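You operate a simulated robot arm through the tools that you are given. There is no shell and no other tool.

The job below is to be done with a simulated two-armed robot. You get a single attempt, and the scene is never put back.

## Task
Glue the bumper in the marked square and weight it till it grabs.
Fine: short teal brush, put back in its holder; the steel weight stays on. Set down upright: steel weight. A coat counts when it lies all over at full strength: go over it till it gets no stronger.

It is judged by the outcome, as a careful person would: the job done as asked, and still so three seconds after it is handed in. It fails if anything else is knocked over, pushed out of place, dropped, spilled or broken.

## Robot
Two 7-joint arms with two-finger parallel grippers on one trunk that stands fixed in place. Base frame: the origin is at the foot of the trunk, x ahead of it, y to its left, z up; the work surface is at about z = 880. Units: mm, degrees, N and s.
The left shoulder is at [80, 131, 947], the right one opposite. With the tool pointing down near the work surface each hand reaches from about 380 to 840 mm from the base axis, measured 20 degrees to its own side. Payload 1.57 kg a hand.
Tool frame (each hand has its own): the origin (TCP) lies between the finger pads and is the grasp point; the fingertips stand 30 mm ahead of it; z points along the fingers, y is the line along which they close. Largest opening 110 mm; finger width 24, thickness 12; the body of the gripper, 48 by 112 mm, starts 78 mm behind the TCP.
Orientation is that of the tool frame in the base frame, as a unit quaternion [x, y, z, w]. With the fingers straight down and closing along the base's y, the tool's x points along the base's -x, its y along +y and its z along -z.

## Interface
- The arms move only by the tool step_arm. It takes "left_series", "right_series" or both (then of equal length, played together; a hand with none holds still); each is a list of rows, each a list of 3 entries, a list of its own where there are three numbers: the shift along the base's x, y, z in m, then the turn, a rotation vector about the base's x, y, z in degrees, then the opening, from 0 (shut) to 1 (fully open). In form: [[[x, y, z], [rx, ry, rz], fingers], ...]. A call has 1 to 20 rows; each row is the pose to reach, as a shift and turn from the pose commanded when the call began. A row lasts 0.2 s, in which the tool goes at most 50 mm and 8.6 degrees; a call with a longer step from one row to the next is refused whole, and so is a gripper value outside its range. Where a pose cannot be reached the arm comes as near as it can. A force on the tool above 40 N (or 10 N above the force at the start of the call, whichever is more), or a blocked arm, ends the call early, and 0.2 s more pass. The fingers move at their own pace (about 108 mm/s each) and stop on an object; they squeeze with about 29 N. The grip force told is the motor's: it shows also when the fingers shut on nothing. Time passes only in rows, and 0.2 s behind the last, so rows that repeat a pose let the fingers close. The reply holds the time, the measured pose of the TCP, the force on the tool along the base axes, the opening and the grip force, in the units named above and with some noise, with the torque about the TCP (base axes, N m) and any sound that the robot's microphone picked up, and new pictures: "show" is both (left out), scene, wrist or none (wrist: the cameras of the hands that moved).
- Cameras (640 x 400 px; columns grow to the right, rows downward): "scene" is now at [-50.5, 21.2, 1438]; the picture's right is [0.26, -0.97, 0.00], its down [-0.37, -0.10, -0.92] and it looks along [0.89, 0.24, -0.39] (base axes); focal length 335 px, centre (320, 200). "left" rides on the left gripper at [70, -16, -141] in its tool frame; the picture's right is [0.23, 0.97, 0.00], its down [-0.86, 0.20, -0.48] and it looks along [-0.47, 0.11, 0.88] (tool axes); focal length 222 px, centre (320, 200). "right" rides on the right gripper at [70, 16, -141] in its tool frame; the picture's right is [-0.23, 0.97, 0.00], its down [-0.86, -0.20, -0.48] and it looks along [-0.47, -0.11, 0.88] (tool axes); focal length 222 px, centre (320, 200). There is no depth. A picture from a camera that has moved, and an enlarged one, comes with that camera's place and axes in the base frame and with its lens.
- turn_head(pan, tilt): turns the head with the scene camera to pan (to the left, within 109 degrees either way) and tilt (down, from -29 to 69), counted from straight ahead of the robot. It gives what a move gives, and a new picture of the scene camera.
- enlarge(camera, box): a new picture of the part [left, top, right, bottom] of that camera's present view, enlarged. It takes no simulated time.
- sign_off(): hands the job in; it is judged then, once.

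Places have to be worked out from the pictures, the camera data and where the tool is seen. Open the grippers and draw the arms clear of the work before you hand the job in, unless the task says otherwise.

The tools are called after ">>>" as name(argument=value, ...) on one line, values as JSON. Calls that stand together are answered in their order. step_arm: Moves the arms, as the interface text tells. Its arguments: {"type":"object","properties":{"left_series":{"type":"array","items":{"type":"array"}},"right_series":{"type":"array","items":{"type":"array"}},"show":{"type":"string","enum":["both","scene","wrist","none"]}},"required":[]} The other tools are called the same way: turn_head (pan, tilt) turns the head that bears the scene camera; enlarge (camera, box) takes an enlarged picture of a part of a camera's view; sign_off () hands the job in.

At the start:

```text
clock: 0.0
left_ee_pos: [450.4, 243.1, 1290.7]
left_tcp_rot: [0.0, 1.0, 0.001, 0.0]
left_force: [-0.5, 0.2, 0.4]
left_moment: [0.02, 0.0, -0.02]
left_finger_gap: 110.2
left_finger_force: 0.0
right_ee_pos: [492.5, -140.1, 1292.2]
right_tcp_rot: [0.0, 1.0, 0.0, 0.0]
right_force: [-0.5, -0.1, 0.4]
right_moment: [-0.04, 0.0, 0.0]
right_finger_gap: 110.1
right_finger_force: 0.1
head pan, tilt (commanded): [15.1, 22.7]
```

scene: 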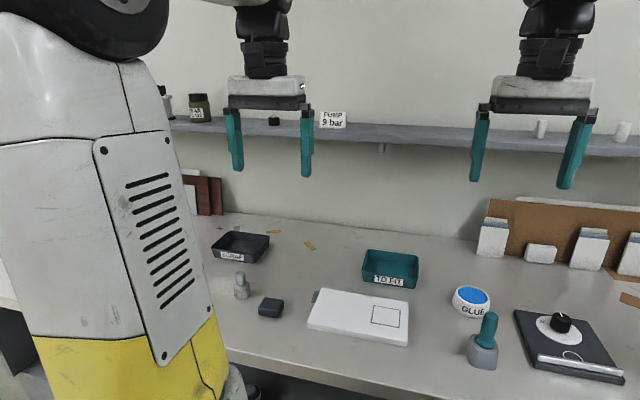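
right: 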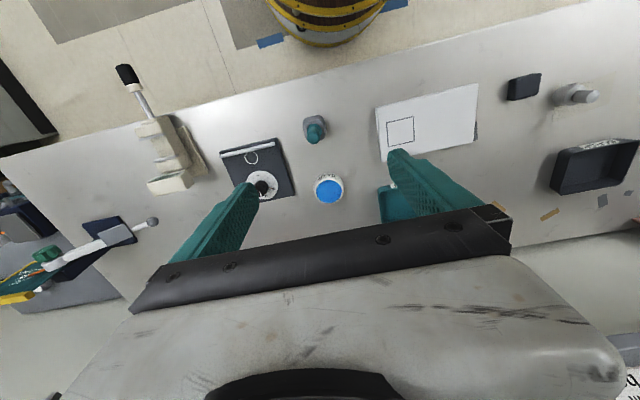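
left: 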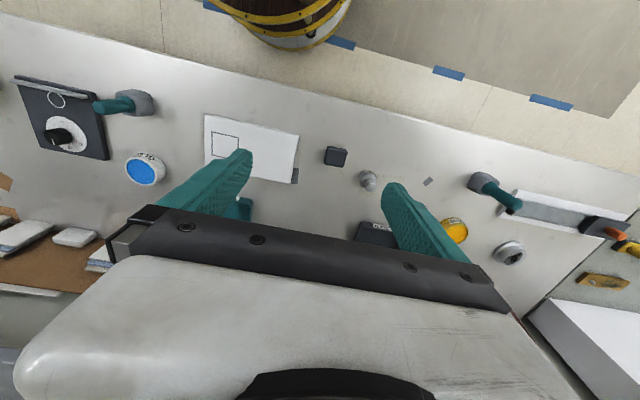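

I'll start by looking closer at the scene before moving anything: the pot, brushes, trays and the plate.

>>> enlarge(camera="scene", box=[200, 220, 420, 360])

>>> enlarge(camera="scene", box=[420, 260, 640, 400])

>>> enlarge(camera="left", box=[320, 130, 640, 330])

>>> enlarge(camera="right", box=[200, 60, 640, 260])

```text
2.86 times, centred on (310, 290) of scene
camera zoom: at [-50.5, 21.2, 1438.0], right [0.26, -0.97, 0.0], down [-0.37, -0.1, -0.92], along [0.89, 0.24, -0.39], focal length 958 px, centre (349, -57)
```

zoom: 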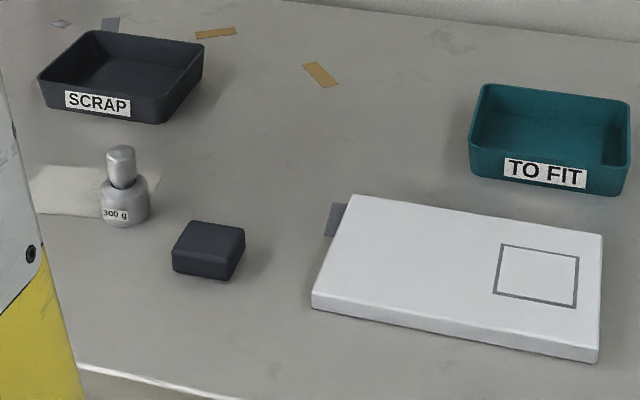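

```text
2.86 times, centred on (530, 330) of scene
camera zoom: at [-50.5, 21.2, 1438.0], right [0.26, -0.97, 0.0], down [-0.37, -0.1, -0.92], along [0.89, 0.24, -0.39], focal length 958 px, centre (-280, -171)
```

zoom: 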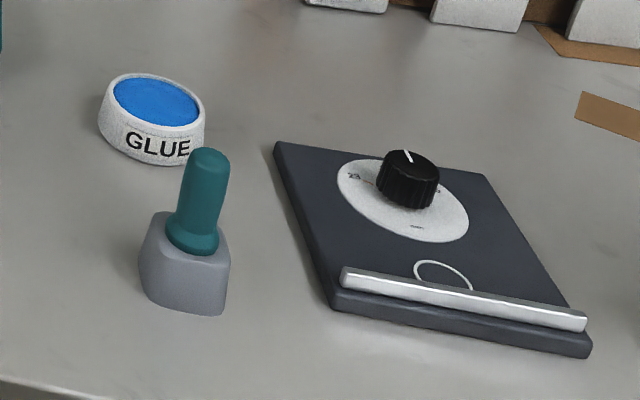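

```text
2.00 times, centred on (480, 230) of left
camera zoom: at [380.7, 226.4, 1431.3], right [-0.23, 0.97, 0.0], down [0.86, 0.2, 0.48], along [0.47, 0.11, -0.88], focal length 444 px, centre (0, 140)
```

zoom: 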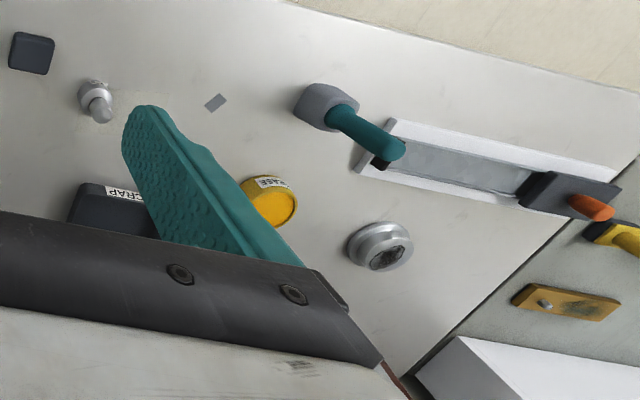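

```text
1.45 times, centred on (420, 160) of right
camera zoom: at [423.1, -123.4, 1433.7], right [0.23, 0.97, 0.0], down [0.86, -0.2, 0.48], along [0.47, -0.11, -0.88], focal length 323 px, centre (174, 258)
```

zoom: 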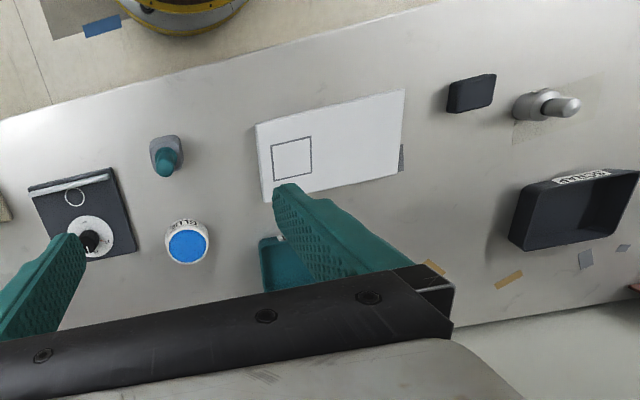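

The black block looks like the bumper, and there are two teal brushes (one right, one far left). I'll turn the head to see the left side of the bench.

>>> turn_head(pan=50, tilt=35)

```text
clock: 1.0
left_ee_pos: [450.1, 243.3, 1290.6]
left_tcp_rot: [0.0, 1.0, 0.0, -0.001]
left_force: [-0.1, 0.9, -0.3]
left_moment: [-0.01, 0.0, 0.01]
left_finger_gap: 109.9
left_finger_force: 0.1
right_ee_pos: [492.1, -140.3, 1292.2]
right_tcp_rot: [0.0, 1.0, 0.0, 0.0]
right_force: [0.7, 1.0, 0.4]
right_moment: [-0.01, 0.02, -0.02]
right_finger_gap: 110.0
right_finger_force: 0.1
head pan, tilt (commanded): [50.0, 35.0]
camera scene: at [-83.3, 64.5, 1418.4], right [0.77, -0.64, 0.0], down [-0.37, -0.44, -0.82], along [0.53, 0.63, -0.57], focal length 335 px, centre (320, 200)
```

scene: 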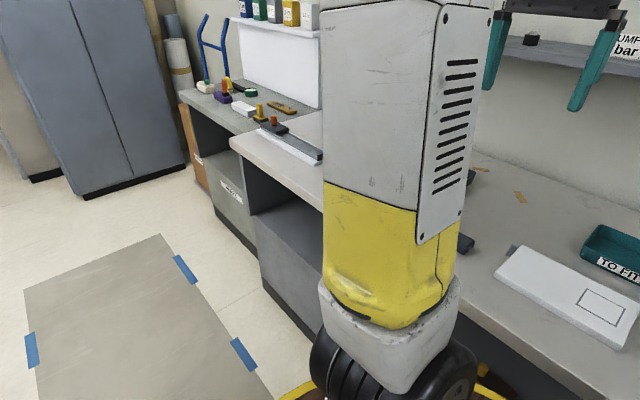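

The left arm blocks that view. I'll look straight ahead and to the right next.

>>> turn_head(pan=-10, tilt=30)

>>> enlarge(camera="scene", box=[200, 200, 520, 400])

>>> enlarge(camera="scene", box=[320, 40, 640, 240])

```text
clock: 2.3
left_ee_pos: [448.9, 244.1, 1290.0]
left_tcp_rot: [0.0, 1.0, 0.0, -0.001]
left_force: [0.2, -0.8, 0.1]
left_moment: [0.04, 0.01, 0.03]
left_finger_gap: 110.0
left_finger_force: 0.0
right_ee_pos: [493.0, -140.6, 1291.8]
right_tcp_rot: [0.0, 1.0, 0.0, 0.0]
right_force: [0.5, -0.4, 0.1]
right_moment: [-0.01, 0.0, -0.01]
right_finger_gap: 109.9
right_finger_force: 0.1
head pan, tilt (commanded): [-10.0, 30.0]
camera scene: at [-50.9, -18.5, 1426.2], right [-0.17, -0.98, 0.0], down [-0.49, 0.09, -0.87], along [0.85, -0.15, -0.5], focal length 335 px, centre (320, 200)
```

scene: 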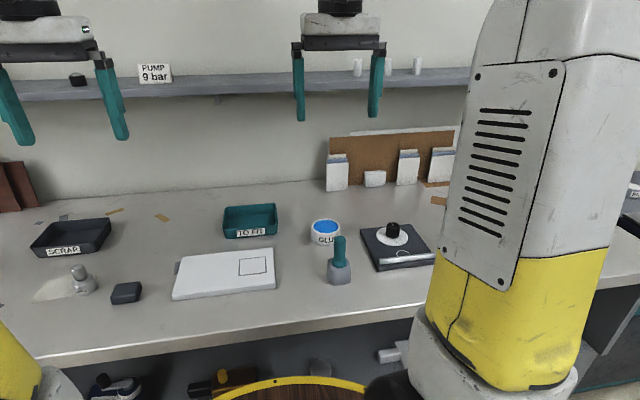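

```text
2.00 times, centred on (360, 300) of scene
camera zoom: at [-50.9, -18.5, 1426.2], right [-0.17, -0.98, 0.0], down [-0.49, 0.09, -0.87], along [0.85, -0.15, -0.5], focal length 670 px, centre (240, 0)
```

zoom: 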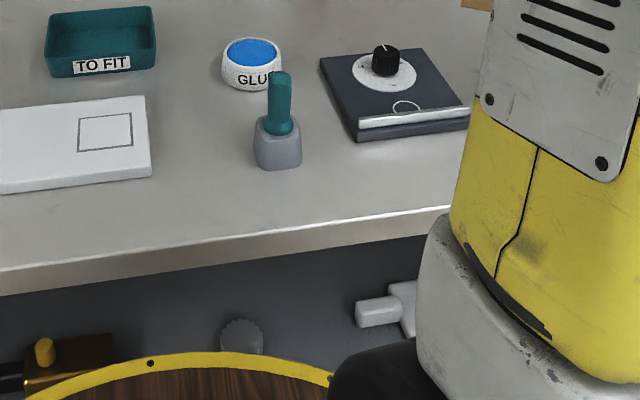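

```text
2.00 times, centred on (480, 140) of scene
camera zoom: at [-50.9, -18.5, 1426.2], right [-0.17, -0.98, 0.0], down [-0.49, 0.09, -0.87], along [0.85, -0.15, -0.5], focal length 670 px, centre (0, 320)
```

zoom: 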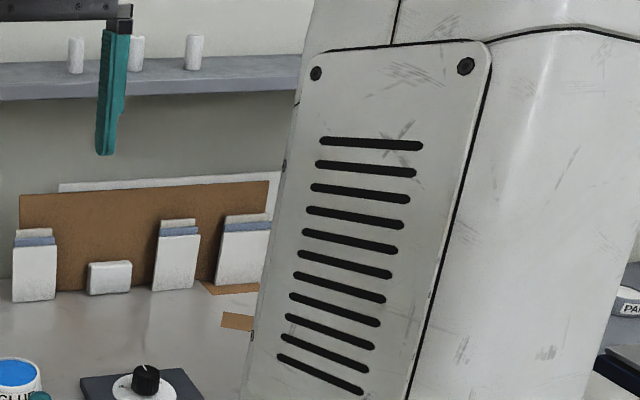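

I'll read the dial device, the brush and the board more closely.

>>> enlarge(camera="scene", box=[300, 205, 440, 295])

>>> enlarge(camera="scene", box=[20, 200, 180, 320])

>>> enlarge(camera="scene", box=[160, 195, 300, 310])

>>> enlarge(camera="right", box=[200, 100, 360, 220])

>>> enlarge(camera="right", box=[0, 40, 240, 320])

>>> enlarge(camera="left", box=[440, 150, 640, 280])

```text
4.44 times, centred on (370, 250) of scene
camera zoom: at [-50.9, -18.5, 1426.2], right [-0.17, -0.98, 0.0], down [-0.49, 0.09, -0.87], along [0.85, -0.15, -0.5], focal length 1490 px, centre (98, -22)
```

zoom: 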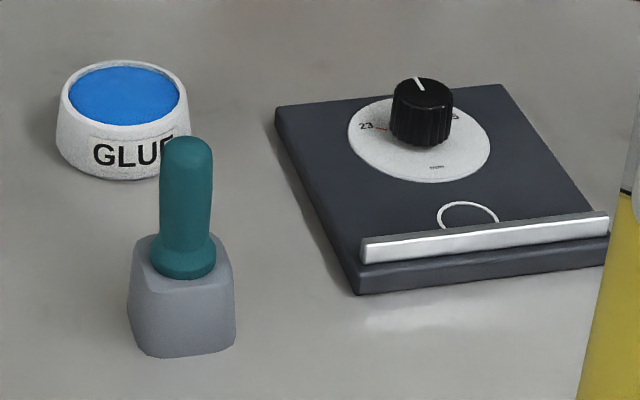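

```text
3.33 times, centred on (100, 260) of scene
camera zoom: at [-50.9, -18.5, 1426.2], right [-0.17, -0.98, 0.0], down [-0.49, 0.09, -0.87], along [0.85, -0.15, -0.5], focal length 1118 px, centre (1053, 0)
```

zoom: 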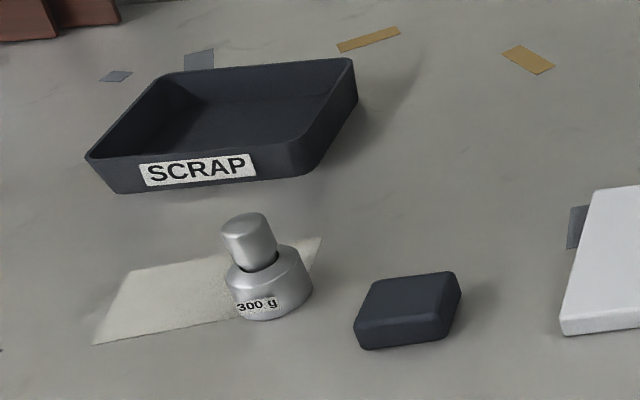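

```text
3.48 times, centred on (230, 252) of scene
camera zoom: at [-50.9, -18.5, 1426.2], right [-0.17, -0.98, 0.0], down [-0.49, 0.09, -0.87], along [0.85, -0.15, -0.5], focal length 1166 px, centre (633, 17)
```

zoom: 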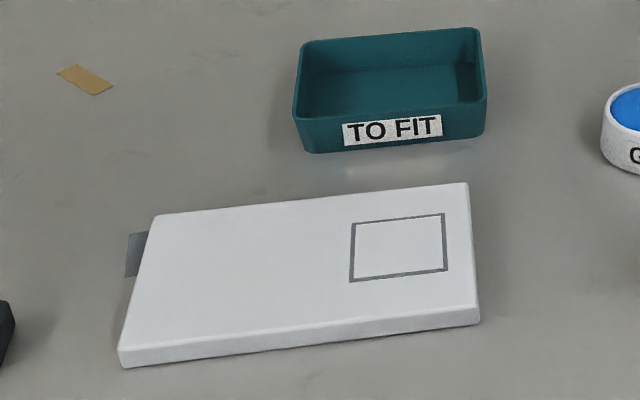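

```text
3.33 times, centred on (280, 160) of right
camera zoom: at [423.1, -123.4, 1433.7], right [0.23, 0.97, 0.0], down [0.86, -0.2, 0.48], along [0.47, -0.11, -0.88], focal length 740 px, centre (453, 333)
```

zoom: 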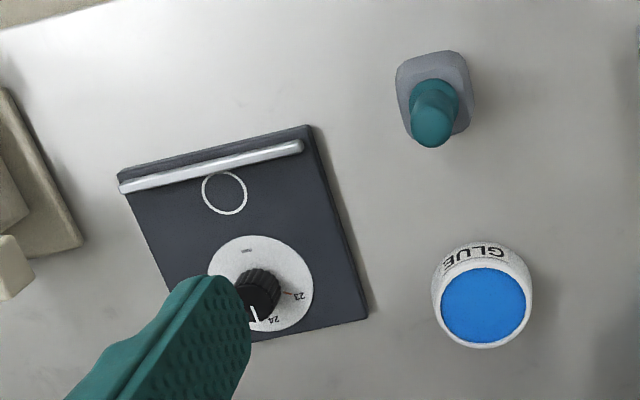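

```text
1.43 times, centred on (120, 180) of right
camera zoom: at [423.1, -123.4, 1433.7], right [0.23, 0.97, 0.0], down [0.86, -0.2, 0.48], along [0.47, -0.11, -0.88], focal length 317 px, centre (606, 229)
```

zoom: 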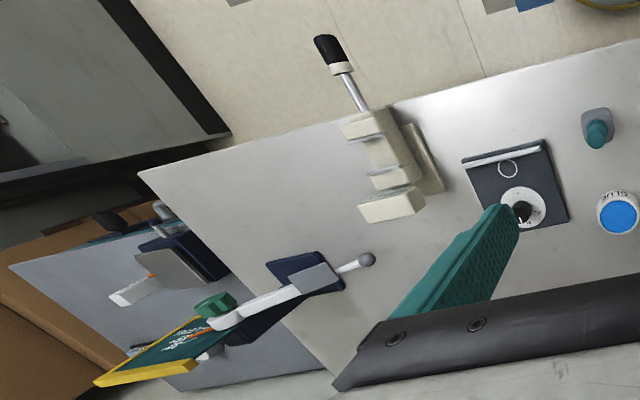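

```text
3.08 times, centred on (540, 215) of left
camera zoom: at [380.7, 226.4, 1431.3], right [-0.23, 0.97, 0.0], down [0.86, 0.2, 0.48], along [0.47, 0.11, -0.88], focal length 684 px, centre (-357, 154)
```

zoom: 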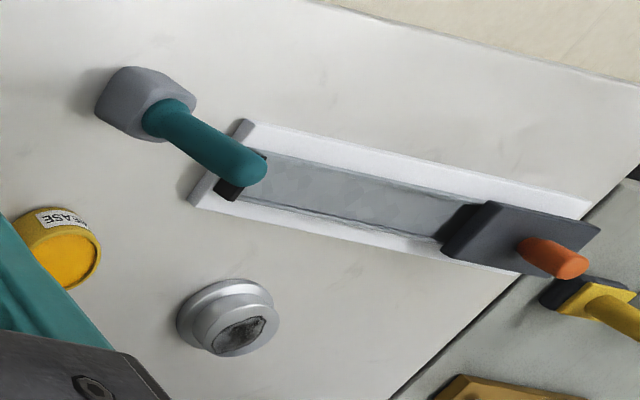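

The dial is some instrument; no cure instructions are seen. To tell the short teal brush from the other, I'll shift the left hand left and the right hand lower toward the right brush and compare.

>>> step_arm(left_series=[[[0, 0.05, 0], [0, 0, 0], 1], [[0, 0.1, 0], [0, 0, 0], 1], [[0, 0.15, 0], [0, 0, 0], 1], [[0, 0.2, 0], [0, 0, 0], 1], [[0, 0.25, 0], [0, 0, 0], 1], [[0, 0.25, 0], [0, 0, 0], 1]], right_series=[[[0, -0.02, -0.04], [0, 0, 0], 1], [[0, -0.02, -0.08], [0, 0, 0], 1], [[0, -0.02, -0.12], [0, 0, 0], 1], [[0, -0.02, -0.12], [0, 0, 0], 1], [[0, -0.02, -0.12], [0, 0, 0], 1], [[0, -0.02, -0.12], [0, 0, 0], 1]], show="both")

```text
clock: 3.7
left_ee_pos: [449.8, 492.0, 1291.2]
left_tcp_rot: [0.001, 1.0, 0.0, 0.0]
left_force: [0.2, 0.6, 0.0]
left_moment: [0.01, -0.01, 0.05]
left_finger_gap: 109.9
left_finger_force: 0.1
right_ee_pos: [491.5, -158.5, 1171.3]
right_tcp_rot: [0.0, 1.0, 0.0, 0.0]
right_force: [0.4, -0.5, 0.0]
right_moment: [-0.01, 0.01, 0.0]
right_finger_gap: 109.7
right_finger_force: 0.1
head pan, tilt (commanded): [-10.0, 30.0]
camera scene: at [-50.9, -18.5, 1426.2], right [-0.17, -0.98, 0.0], down [-0.49, 0.09, -0.87], along [0.85, -0.15, -0.5], focal length 335 px, centre (320, 200)
camera right: at [421.7, -142.1, 1313.0], right [0.23, 0.97, 0.0], down [0.86, -0.2, 0.48], along [0.47, -0.11, -0.88], focal length 222 px, centre (320, 200)
camera left: at [381.4, 475.4, 1432.7], right [-0.23, 0.97, 0.0], down [0.86, 0.2, 0.48], along [0.47, 0.11, -0.88], focal length 222 px, centre (320, 200)
```

scene: 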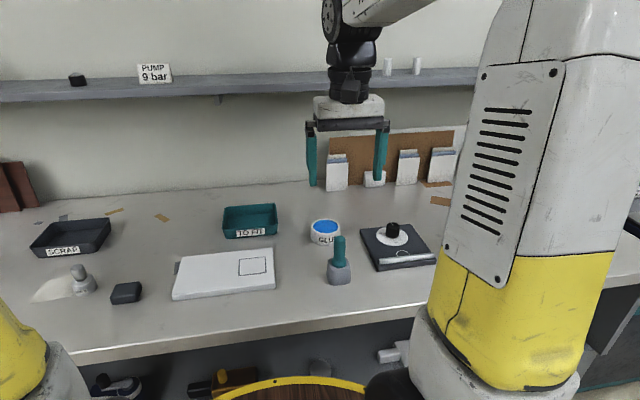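
right: 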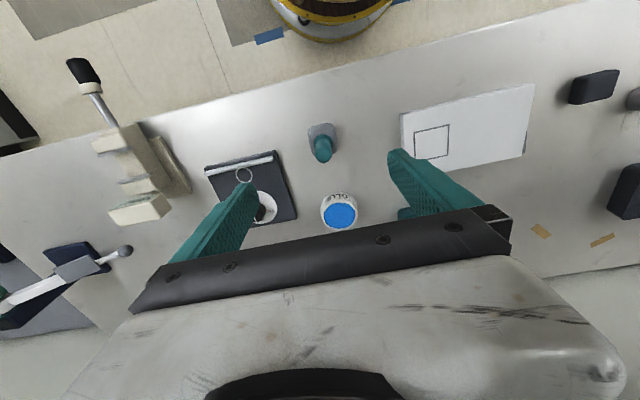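
left: 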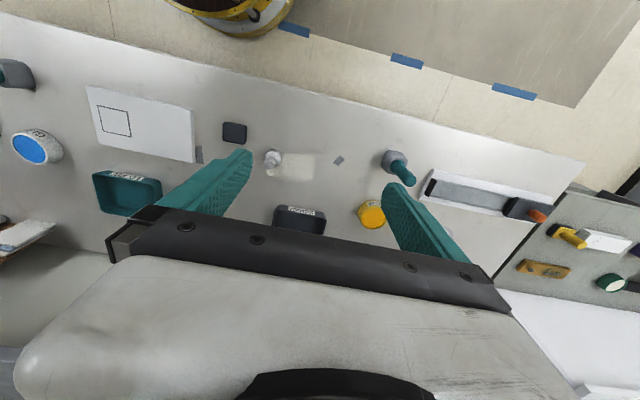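

The left wrist view now shows the left brush next to the grease pot. I'll enlarge it and turn the head to compare heights.

>>> enlarge(camera="left", box=[340, 120, 500, 220])

>>> enlarge(camera="left", box=[200, 100, 360, 200])

>>> enlarge(camera="right", box=[280, 100, 380, 240])

>>> turn_head(pan=40, tilt=30)

```text
4.00 times, centred on (420, 170) of left
camera zoom: at [381.4, 475.4, 1432.7], right [-0.23, 0.97, 0.0], down [0.86, 0.2, 0.48], along [0.47, 0.11, -0.88], focal length 888 px, centre (-80, 320)
```

zoom: 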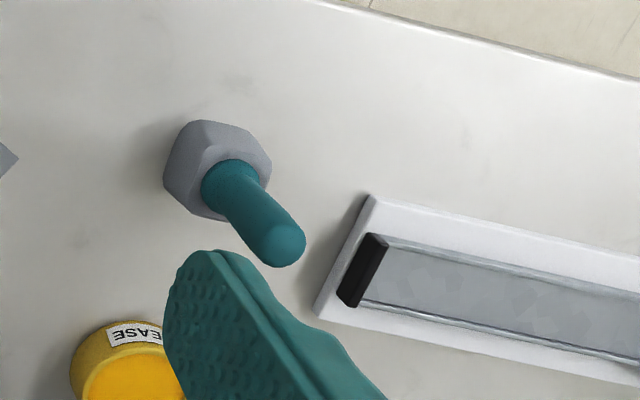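

```text
4.00 times, centred on (280, 150) of left
camera zoom: at [381.4, 475.4, 1432.7], right [-0.23, 0.97, 0.0], down [0.86, 0.2, 0.48], along [0.47, 0.11, -0.88], focal length 888 px, centre (480, 400)
```

zoom: 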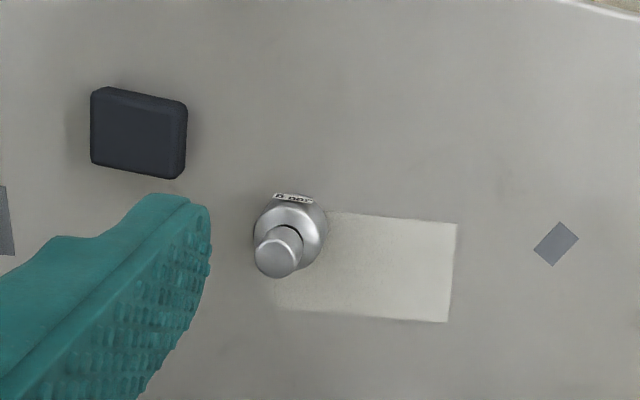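

```text
2.86 times, centred on (330, 170) of right
camera zoom: at [421.7, -142.1, 1313.0], right [0.23, 0.97, 0.0], down [0.86, -0.2, 0.48], along [0.47, -0.11, -0.88], focal length 635 px, centre (291, 286)
```

zoom: 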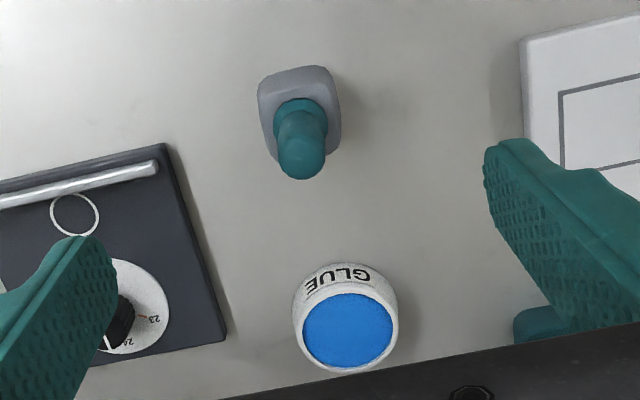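

```text
clock: 4.9
left_ee_pos: [451.0, 491.7, 1292.3]
left_tcp_rot: [0.0, 1.0, 0.001, 0.0]
left_force: [0.9, 0.3, -0.1]
left_moment: [0.01, 0.03, 0.01]
left_finger_gap: 110.1
left_finger_force: 0.1
right_ee_pos: [491.3, -159.7, 1172.1]
right_tcp_rot: [0.0, 1.0, 0.001, 0.001]
right_force: [-0.4, 0.2, 0.2]
right_moment: [0.02, 0.02, 0.07]
right_finger_gap: 110.1
right_finger_force: 0.1
head pan, tilt (commanded): [40.0, 30.0]
camera scene: at [-70.6, 55.2, 1426.2], right [0.64, -0.77, 0.0], down [-0.38, -0.32, -0.87], along [0.66, 0.56, -0.5], focal length 335 px, centre (320, 200)
```

scene: 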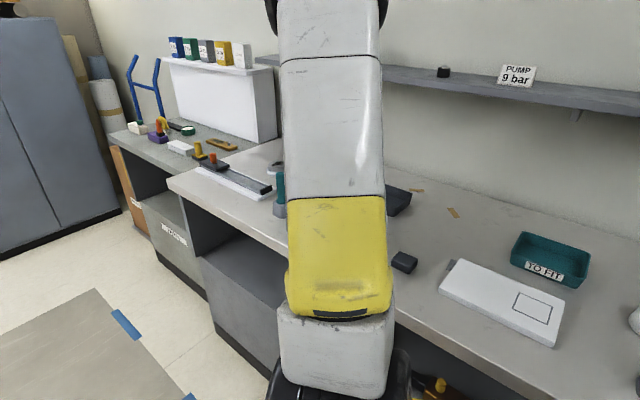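

The left brush tops out about 25 mm higher than the right one, so the right brush (about [520,-160]) is the short teal one. Now I'll move the left hand above the bumper/weight and the right hand above the square for precise views.

>>> step_arm(left_series=[[[0.015, -0.027, -0.0335], [0, 0, 0], 1], [[0.03, -0.054, -0.067], [0, 0, 0], 1], [[0.045, -0.081, -0.1], [0, 0, 0], 1], [[0.06, -0.108, -0.134], [0, 0, 0], 1], [[0.075, -0.135, -0.167], [0, 0, 0], 1], [[0.09, -0.162, -0.2], [0, 0, 0], 1], [[0.09, -0.162, -0.2], [0, 0, 0], 1]], right_series=[[[0.015, 0.032, -0.0135], [0, 0, 0], 1], [[0.03, 0.064, -0.027], [0, 0, 0], 1], [[0.045, 0.095, -0.04], [0, 0, 0], 1], [[0.06, 0.127, -0.0535], [0, 0, 0], 1], [[0.075, 0.159, -0.067], [0, 0, 0], 1], [[0.089, 0.19, -0.08], [0, 0, 0], 1], [[0.089, 0.19, -0.08], [0, 0, 0], 1]], show="both")

>>> enlarge(camera="right", box=[240, 40, 480, 200])

>>> enlarge(camera="left", box=[200, 40, 440, 200])

```text
clock: 6.5
left_ee_pos: [541.0, 330.9, 1090.2]
left_tcp_rot: [0.0, 1.0, 0.0, 0.0]
left_force: [0.0, 0.3, 0.3]
left_moment: [0.0, 0.0, -0.02]
left_finger_gap: 110.1
left_finger_force: 0.1
right_ee_pos: [582.1, 32.5, 1094.6]
right_tcp_rot: [0.0, 1.0, 0.0, 0.0]
right_force: [-0.5, -0.3, 0.2]
right_moment: [0.03, 0.03, -0.03]
right_finger_gap: 110.0
right_finger_force: 0.1
head pan, tilt (commanded): [40.0, 30.0]
camera scene: at [-70.6, 55.3, 1426.2], right [0.64, -0.77, 0.0], down [-0.38, -0.32, -0.87], along [0.66, 0.56, -0.5], focal length 335 px, centre (320, 200)
camera right: at [513.0, 48.7, 1235.7], right [0.23, 0.97, 0.0], down [0.86, -0.2, 0.48], along [0.47, -0.11, -0.88], focal length 222 px, centre (320, 200)
camera left: at [472.0, 314.7, 1231.1], right [-0.23, 0.97, 0.0], down [0.86, 0.2, 0.48], along [0.47, 0.11, -0.88], focal length 222 px, centre (320, 200)
```

scene: 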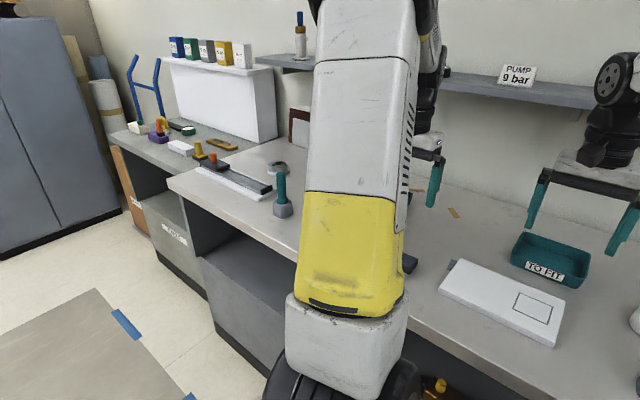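
right: 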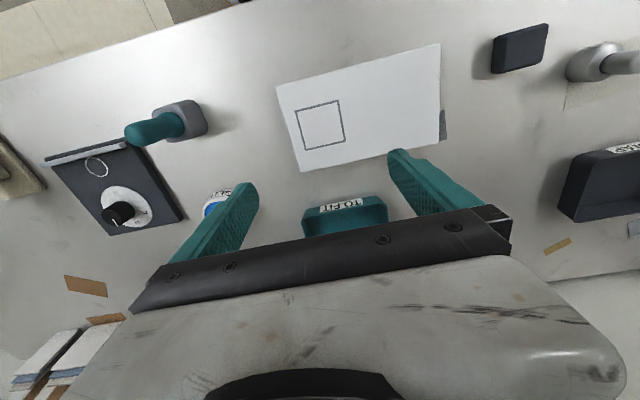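
left: 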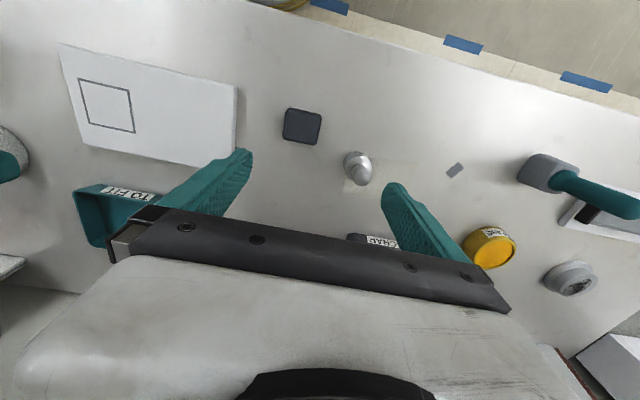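

```text
2.50 times, centred on (360, 120) of right
camera zoom: at [513.0, 48.7, 1235.7], right [0.23, 0.97, 0.0], down [0.86, -0.2, 0.48], along [0.47, -0.11, -0.88], focal length 555 px, centre (220, 400)
```

zoom: 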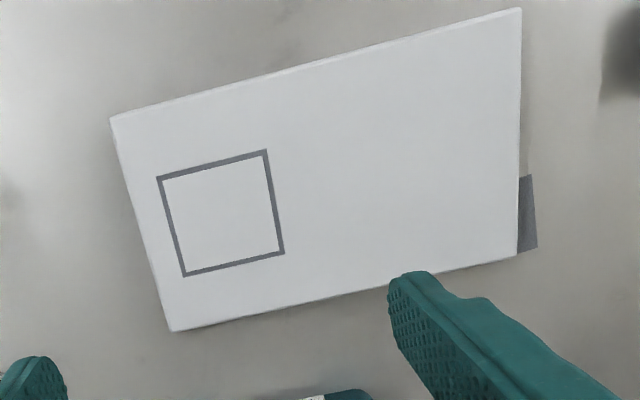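

```text
2.50 times, centred on (320, 120) of left
camera zoom: at [472.0, 314.7, 1231.1], right [-0.23, 0.97, 0.0], down [0.86, 0.2, 0.48], along [0.47, 0.11, -0.88], focal length 555 px, centre (320, 400)
```

zoom: 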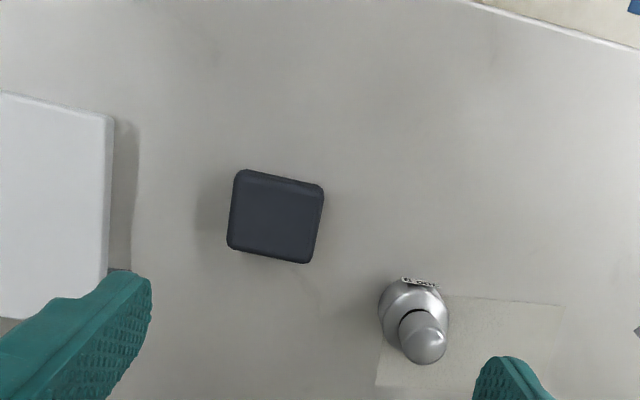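

The square's corners work out to about x 543–601, y 3–65, on a board top at z≈898, with the bumper near [537,303] and the weight near [570,385]. I'll take the right hand over the short brush and turn the head back to the centre.

>>> step_arm(right_series=[[[-0.012, -0.0385, -0.003], [0, 0, 0], 1], [[-0.025, -0.077, -0.006], [0, 0, 0], 1], [[-0.037, -0.1155, -0.009], [0, 0, 0], 1], [[-0.05, -0.154, -0.012], [0, 0, 0], 1], [[-0.062, -0.1925, -0.015], [0, 0, 0], 1], [[-0.062, -0.1925, -0.015], [0, 0, 0], 1]], show="wrist")

>>> turn_head(pan=0, tilt=35)

>>> enlarge(camera="right", box=[220, 20, 460, 180])

```text
clock: 7.9
left_ee_pos: [541.6, 332.0, 1090.7]
left_tcp_rot: [-0.001, 1.0, -0.001, 0.0]
left_force: [0.0, 0.4, -0.9]
left_moment: [-0.02, 0.0, -0.07]
left_finger_gap: 109.8
left_finger_force: 0.1
right_ee_pos: [520.9, -163.5, 1078.9]
right_tcp_rot: [0.0, 1.0, 0.0, 0.0]
right_force: [0.6, 1.1, -0.3]
right_moment: [-0.02, 0.0, 0.03]
right_finger_gap: 110.0
right_finger_force: 0.0
head pan, tilt (commanded): [40.0, 30.0]
camera right: at [450.9, -146.5, 1220.2], right [0.23, 0.97, 0.0], down [0.86, -0.2, 0.48], along [0.47, -0.11, -0.88], focal length 222 px, centre (320, 200)
```

right: 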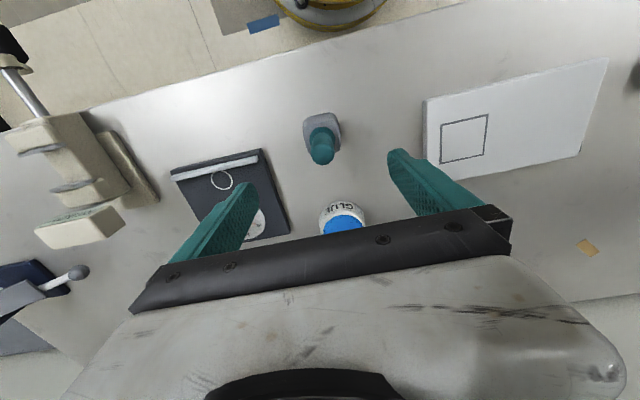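

```text
clock: 9.0
left_ee_pos: [541.4, 332.4, 1090.5]
left_tcp_rot: [0.0, 1.0, 0.0, 0.0]
left_force: [0.0, 0.2, -0.4]
left_moment: [0.0, 0.0, 0.0]
left_finger_gap: 109.9
left_finger_force: 0.0
right_ee_pos: [520.0, -162.0, 1078.8]
right_tcp_rot: [0.0, 1.0, -0.001, 0.0]
right_force: [0.9, 0.4, 0.1]
right_moment: [-0.02, -0.01, 0.0]
right_finger_gap: 110.3
right_finger_force: 0.1
head pan, tilt (commanded): [0.0, 35.0]
camera scene: at [-51.9, -2.8, 1418.4], right [0.0, -1.0, 0.0], down [-0.57, 0.0, -0.82], along [0.82, 0.0, -0.57], focal length 335 px, centre (320, 200)
```

scene: 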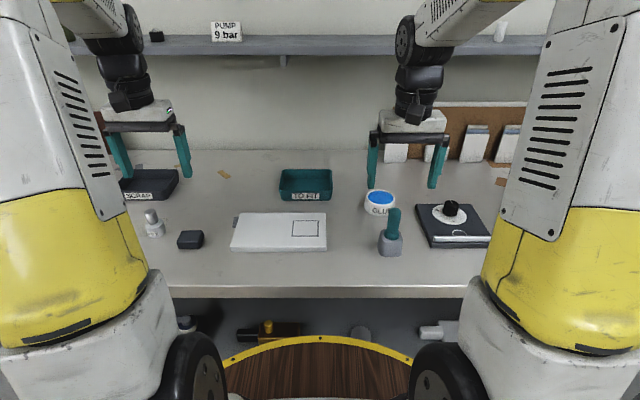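

```text
2.50 times, centred on (340, 100) of right
camera zoom: at [451.1, -146.1, 1220.3], right [0.23, 0.97, 0.0], down [0.86, -0.2, 0.48], along [0.47, -0.11, -0.88], focal length 555 px, centre (270, 450)
```

zoom: 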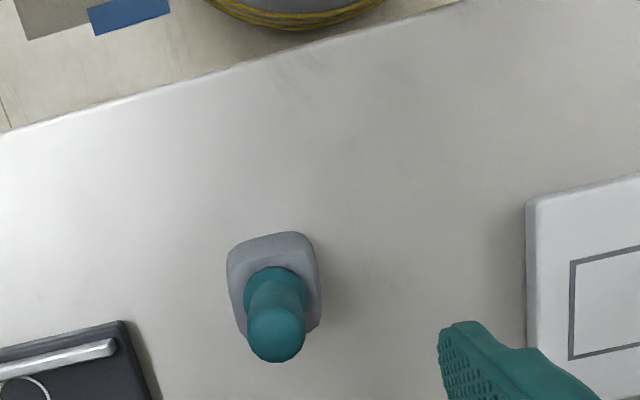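

I'll enlarge the scene view around the brush and board to pin down the lateral positions.

>>> enlarge(camera="scene", box=[340, 120, 500, 260])

>>> enlarge(camera="scene", box=[220, 180, 340, 260])

>>> enlarge(camera="scene", box=[130, 190, 250, 270])

```text
2.86 times, centred on (420, 190) of scene
camera zoom: at [-51.9, -2.8, 1418.4], right [0.0, -1.0, 0.0], down [-0.57, 0.0, -0.82], along [0.82, 0.0, -0.57], focal length 958 px, centre (34, 229)
```

zoom: 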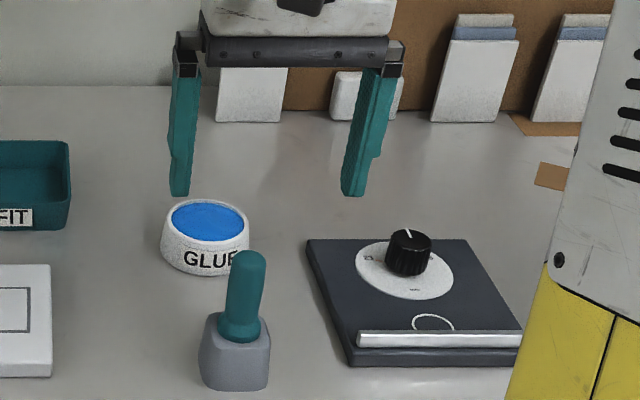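

```text
5.00 times, centred on (280, 220) of scene
camera zoom: at [-51.9, -2.8, 1418.4], right [0.0, -1.0, 0.0], down [-0.57, 0.0, -0.82], along [0.82, 0.0, -0.57], focal length 1676 px, centre (520, 100)
```

zoom: 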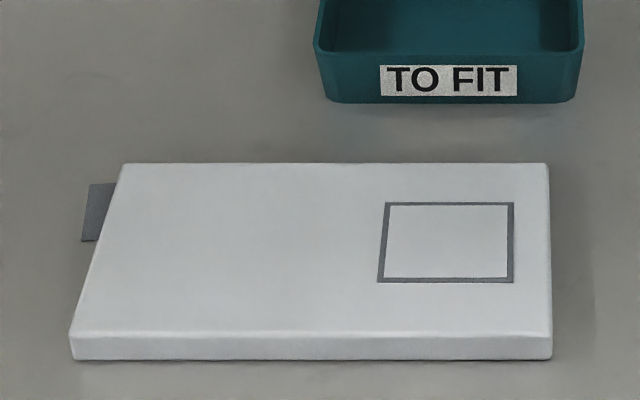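

```text
5.00 times, centred on (190, 230) of scene
camera zoom: at [-51.9, -2.8, 1418.4], right [0.0, -1.0, 0.0], down [-0.57, 0.0, -0.82], along [0.82, 0.0, -0.57], focal length 1676 px, centre (970, 50)
```

zoom: 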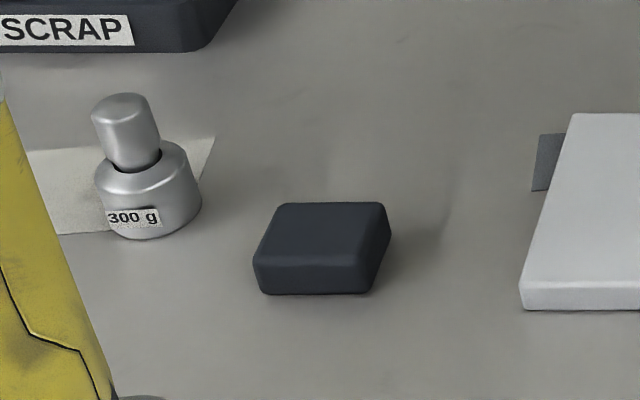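

The short brush's handle is at about [519,-159], top z≈996. I'll centre the right hand over it and lower to z≈1020 for a centring check.

>>> step_arm(right_series=[[[-0.0005, 0.0038, -0.02], [0, 0, 0], 1], [[-0.0005, 0.0038, -0.04], [0, 0, 0], 1], [[-0.0005, 0.0038, -0.057], [0, 0, 0], 1], [[-0.0005, 0.0038, -0.057], [0, 0, 0], 0.5], [[-0.0005, 0.0038, -0.057], [0, 0, 0], 0.5]], show="both")

>>> enlarge(camera="right", box=[200, 60, 440, 220])

>>> enlarge(camera="scene", box=[340, 150, 460, 260])

```text
clock: 10.2
left_ee_pos: [541.5, 331.6, 1090.1]
left_tcp_rot: [0.0, 1.0, 0.0, 0.0]
left_force: [0.0, -0.5, -0.5]
left_moment: [0.01, 0.01, 0.02]
left_finger_gap: 109.9
left_finger_force: 0.0
right_ee_pos: [519.0, -159.4, 1019.9]
right_tcp_rot: [0.0, 1.0, 0.001, 0.001]
right_force: [0.0, -1.2, -0.5]
right_moment: [-0.01, 0.0, 0.02]
right_finger_gap: 55.3
right_finger_force: 0.0
head pan, tilt (commanded): [0.0, 35.0]
camera scene: at [-51.9, -2.9, 1418.4], right [0.0, -1.0, 0.0], down [-0.57, 0.0, -0.82], along [0.82, 0.0, -0.57], focal length 335 px, centre (320, 200)
camera right: at [450.2, -142.1, 1161.3], right [0.23, 0.97, 0.0], down [0.86, -0.2, 0.48], along [0.47, -0.11, -0.88], focal length 222 px, centre (320, 200)
```

scene: 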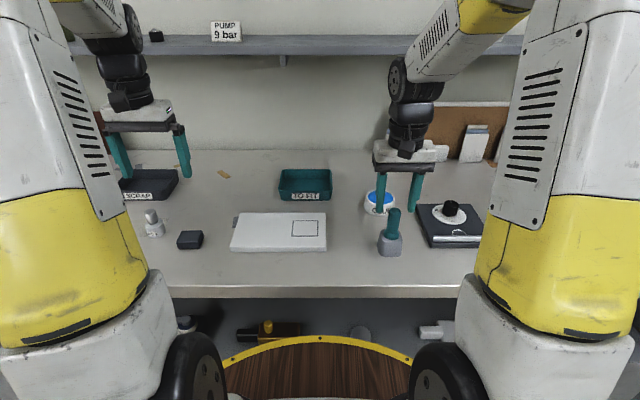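
right: 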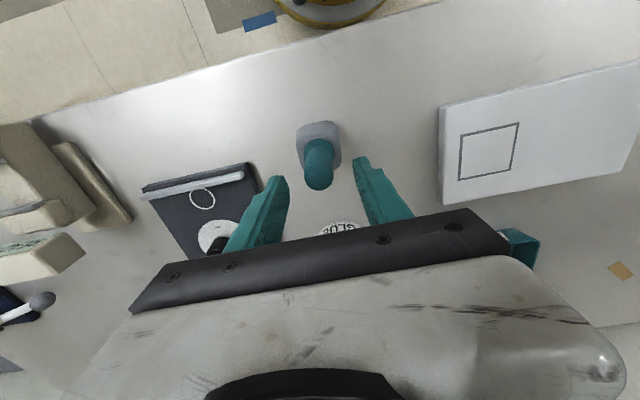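

```text
2.50 times, centred on (320, 140) of right
camera zoom: at [450.2, -142.1, 1161.3], right [0.23, 0.97, 0.0], down [0.86, -0.2, 0.48], along [0.47, -0.11, -0.88], focal length 555 px, centre (320, 350)
```

zoom: 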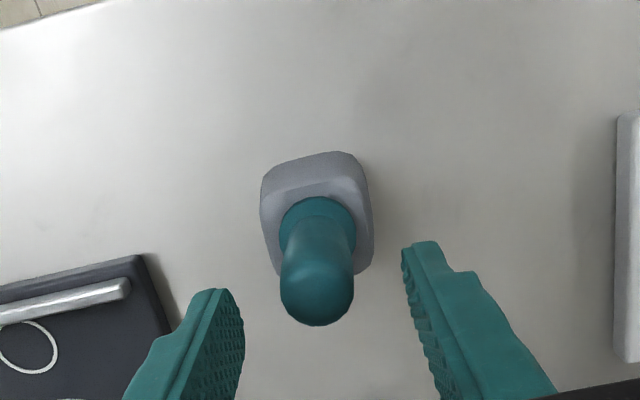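

```text
3.64 times, centred on (400, 205) of scene
camera zoom: at [-51.9, -2.9, 1418.4], right [0.0, -1.0, 0.0], down [-0.57, 0.0, -0.82], along [0.82, 0.0, -0.57], focal length 1219 px, centre (29, 182)
```

zoom: 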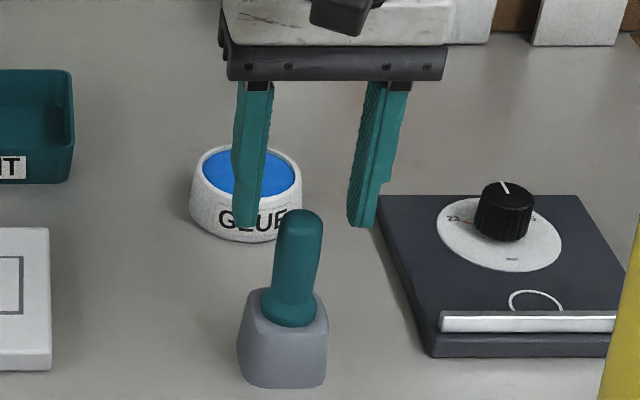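

The handle is centred between the fingers within about 1 mm. I'll shift x by +1.5 mm, lower to z≈974 (tips above the holder), and close.

>>> step_arm(right_series=[[[0.0015, 0.0, -0.02], [0, 0, 0], 0.5], [[0.0015, 0.0, -0.046], [0, 0, 0], 0.5], [[0.0015, 0.0, -0.046], [0, 0, 0], 0.5]], show="both")

>>> enlarge(camera="right", box=[200, 60, 440, 220])

>>> enlarge(camera="scene", box=[340, 150, 460, 260])

```text
clock: 11.0
left_ee_pos: [542.8, 331.4, 1091.6]
left_tcp_rot: [0.0, 1.0, 0.0, 0.001]
left_force: [0.5, -0.1, -0.4]
left_moment: [0.01, -0.04, 0.0]
left_finger_gap: 110.0
left_finger_force: 0.0
right_ee_pos: [521.5, -158.4, 974.7]
right_tcp_rot: [0.0, 1.0, 0.001, 0.0]
right_force: [-0.4, -0.3, 0.4]
right_moment: [-0.01, 0.01, 0.0]
right_finger_gap: 55.0
right_finger_force: 0.0
head pan, tilt (commanded): [0.0, 35.0]
camera scene: at [-51.9, -2.9, 1418.4], right [0.0, -1.0, 0.0], down [-0.57, 0.0, -0.82], along [0.82, 0.0, -0.57], focal length 335 px, centre (320, 200)
camera right: at [451.6, -142.3, 1115.5], right [0.23, 0.97, 0.0], down [0.86, -0.2, 0.48], along [0.47, -0.11, -0.88], focal length 222 px, centre (320, 200)
```

scene: 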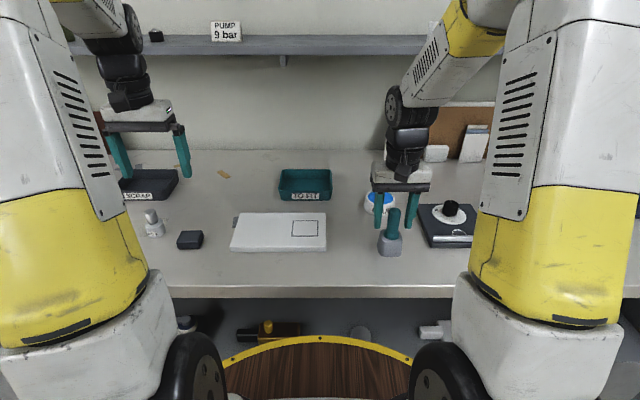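
right: 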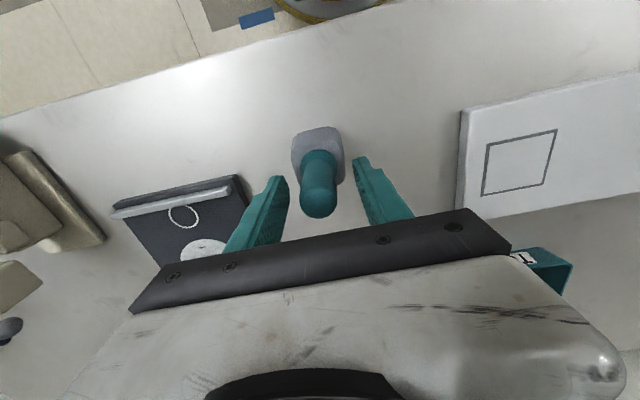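

```text
2.50 times, centred on (320, 140) of right
camera zoom: at [451.6, -142.3, 1115.5], right [0.23, 0.97, 0.0], down [0.86, -0.2, 0.48], along [0.47, -0.11, -0.88], focal length 555 px, centre (320, 350)
```

zoom: 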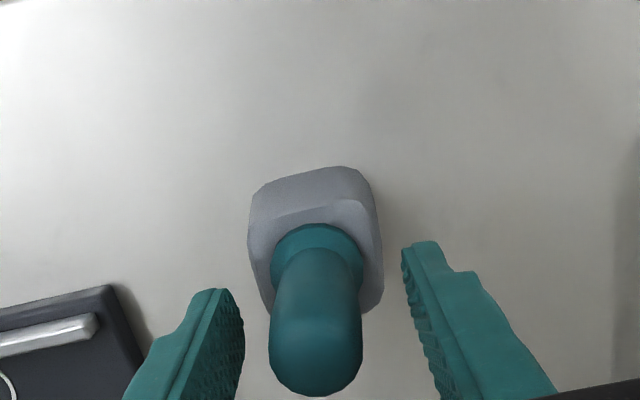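

```text
3.64 times, centred on (400, 205) of scene
camera zoom: at [-51.9, -2.9, 1418.4], right [0.0, -1.0, 0.0], down [-0.57, 0.0, -0.82], along [0.82, 0.0, -0.57], focal length 1219 px, centre (29, 182)
```

zoom: 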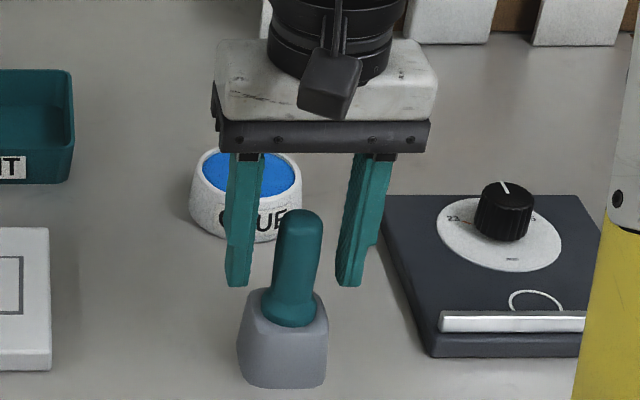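

The fingers straddle the handle above the collar, so I'll close the grip now.

>>> step_arm(right_series=[[[0, 0, 0], [0, 0, 0], 0.35], [[0, 0, 0], [0, 0, 0], 0.2], [[0, 0, 0], [0, 0, 0], 0.0], [[0, 0, 0], [0, 0, 0], 0.0]], show="none")

```text
clock: 12.0
left_ee_pos: [540.9, 330.9, 1091.4]
left_tcp_rot: [0.0, 1.0, 0.0, -0.001]
left_force: [0.0, -0.3, -0.2]
left_moment: [-0.01, -0.03, 0.02]
left_finger_gap: 110.2
left_finger_force: 0.0
right_ee_pos: [521.0, -158.9, 974.9]
right_tcp_rot: [0.0, 1.0, -0.001, 0.0]
right_force: [0.2, -0.7, -0.6]
right_moment: [-0.01, 0.02, -0.03]
right_finger_gap: 30.2
right_finger_force: 28.8
head pan, tilt (commanded): [0.0, 35.0]
```

The grip holds at a 30 mm gap. I'll lift straight up 110 mm slowly and look at the bristles.

>>> step_arm(right_series=[[[0, 0, 0.01], [0, 0, 0], 0], [[0, 0, 0.025], [0, 0, 0], 0], [[0, 0, 0.045], [0, 0, 0], 0], [[0, 0, 0.07], [0, 0, 0], 0], [[0, 0, 0.095], [0, 0, 0], 0], [[0, 0, 0.11], [0, 0, 0], 0], [[0, 0, 0.11], [0, 0, 0], 0]], show="both")

>>> enlarge(camera="scene", box=[340, 130, 460, 260])

>>> enlarge(camera="right", box=[200, 60, 440, 220])

```text
clock: 13.6
left_ee_pos: [542.0, 331.8, 1091.0]
left_tcp_rot: [0.001, 1.0, 0.001, 0.0]
left_force: [0.4, 0.4, -0.8]
left_moment: [-0.01, -0.01, 0.02]
left_finger_gap: 110.0
left_finger_force: 0.1
right_ee_pos: [520.8, -158.3, 1085.7]
right_tcp_rot: [-0.001, 1.0, 0.0, 0.001]
right_force: [-0.5, 0.1, 0.1]
right_moment: [0.02, 0.02, 0.0]
right_finger_gap: 30.3
right_finger_force: 28.6
head pan, tilt (commanded): [0.0, 35.0]
camera scene: at [-51.9, -2.9, 1418.4], right [0.0, -1.0, 0.0], down [-0.57, 0.0, -0.82], along [0.82, 0.0, -0.57], focal length 335 px, centre (320, 200)
camera right: at [451.9, -141.8, 1226.6], right [0.23, 0.97, 0.0], down [0.86, -0.2, 0.48], along [0.47, -0.11, -0.88], focal length 222 px, centre (320, 200)
```

scene: 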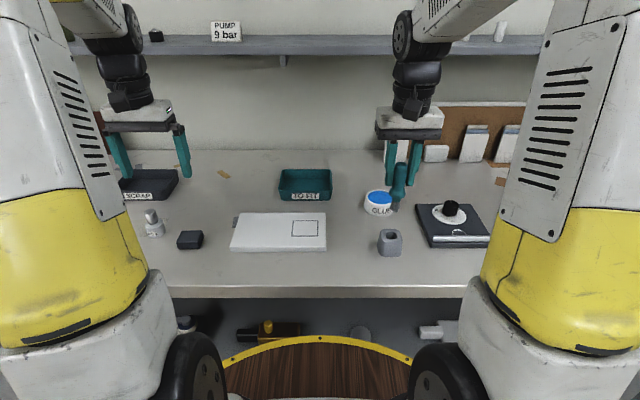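
right: 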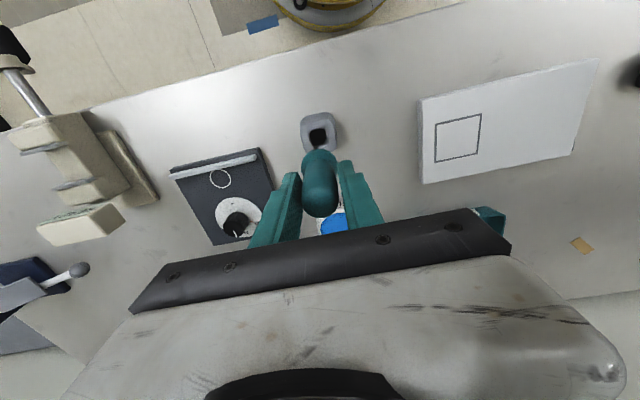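

```text
3.08 times, centred on (400, 195) of scene
camera zoom: at [-51.9, -2.9, 1418.4], right [0.0, -1.0, 0.0], down [-0.57, 0.0, -0.82], along [0.82, 0.0, -0.57], focal length 1032 px, centre (74, 215)
```

zoom: 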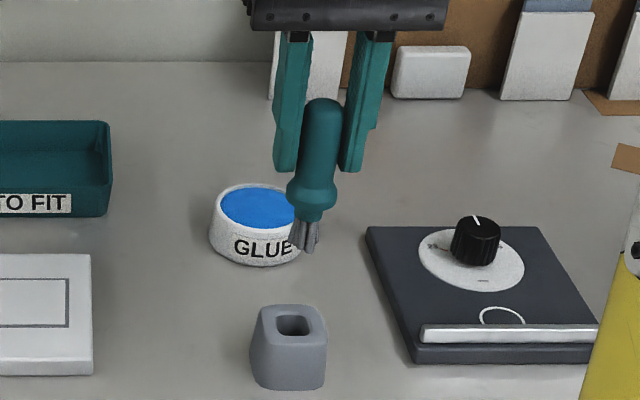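

```text
2.50 times, centred on (320, 140) of right
camera zoom: at [451.9, -141.8, 1226.6], right [0.23, 0.97, 0.0], down [0.86, -0.2, 0.48], along [0.47, -0.11, -0.88], focal length 555 px, centre (320, 350)
```

zoom: 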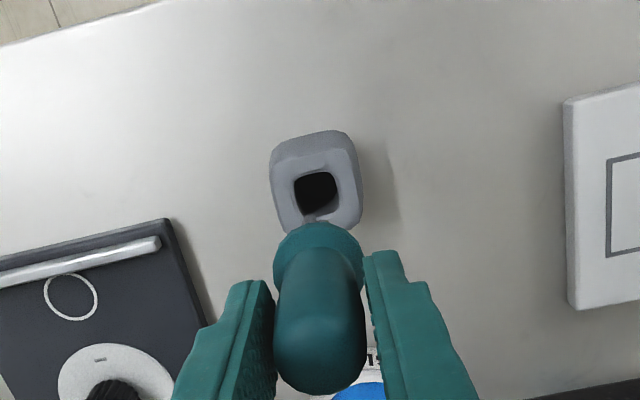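

The brush is out, with short bristles below the collar. I'll zoom in on the bristle tip to get its length below the TCP.

>>> enlarge(camera="scene", box=[370, 170, 430, 220])

>>> enlarge(camera="left", box=[0, 100, 160, 220])

```text
8.00 times, centred on (400, 195) of scene
camera zoom: at [-51.9, -2.9, 1418.4], right [0.0, -1.0, 0.0], down [-0.57, 0.0, -0.82], along [0.82, 0.0, -0.57], focal length 2682 px, centre (-320, 240)
```

zoom: 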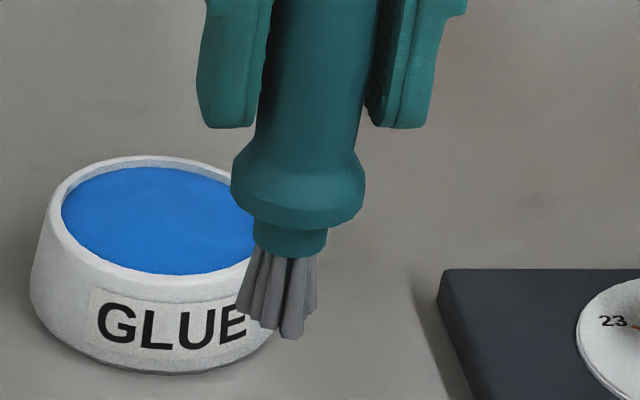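

```text
3.33 times, centred on (80, 160) of left
camera zoom: at [471.9, 315.0, 1231.5], right [-0.23, 0.97, 0.0], down [0.86, 0.2, 0.48], along [0.47, 0.11, -0.88], focal length 740 px, centre (1120, 333)
```

zoom: 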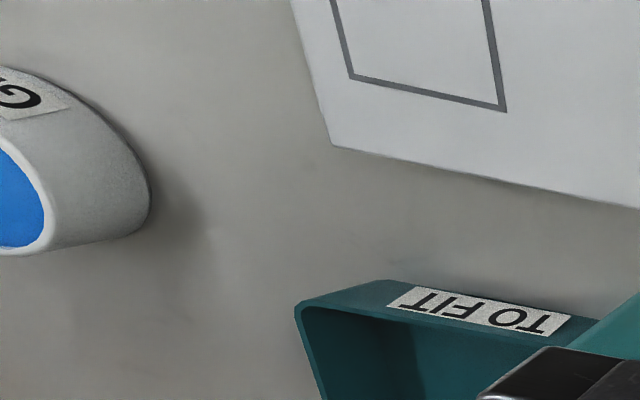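

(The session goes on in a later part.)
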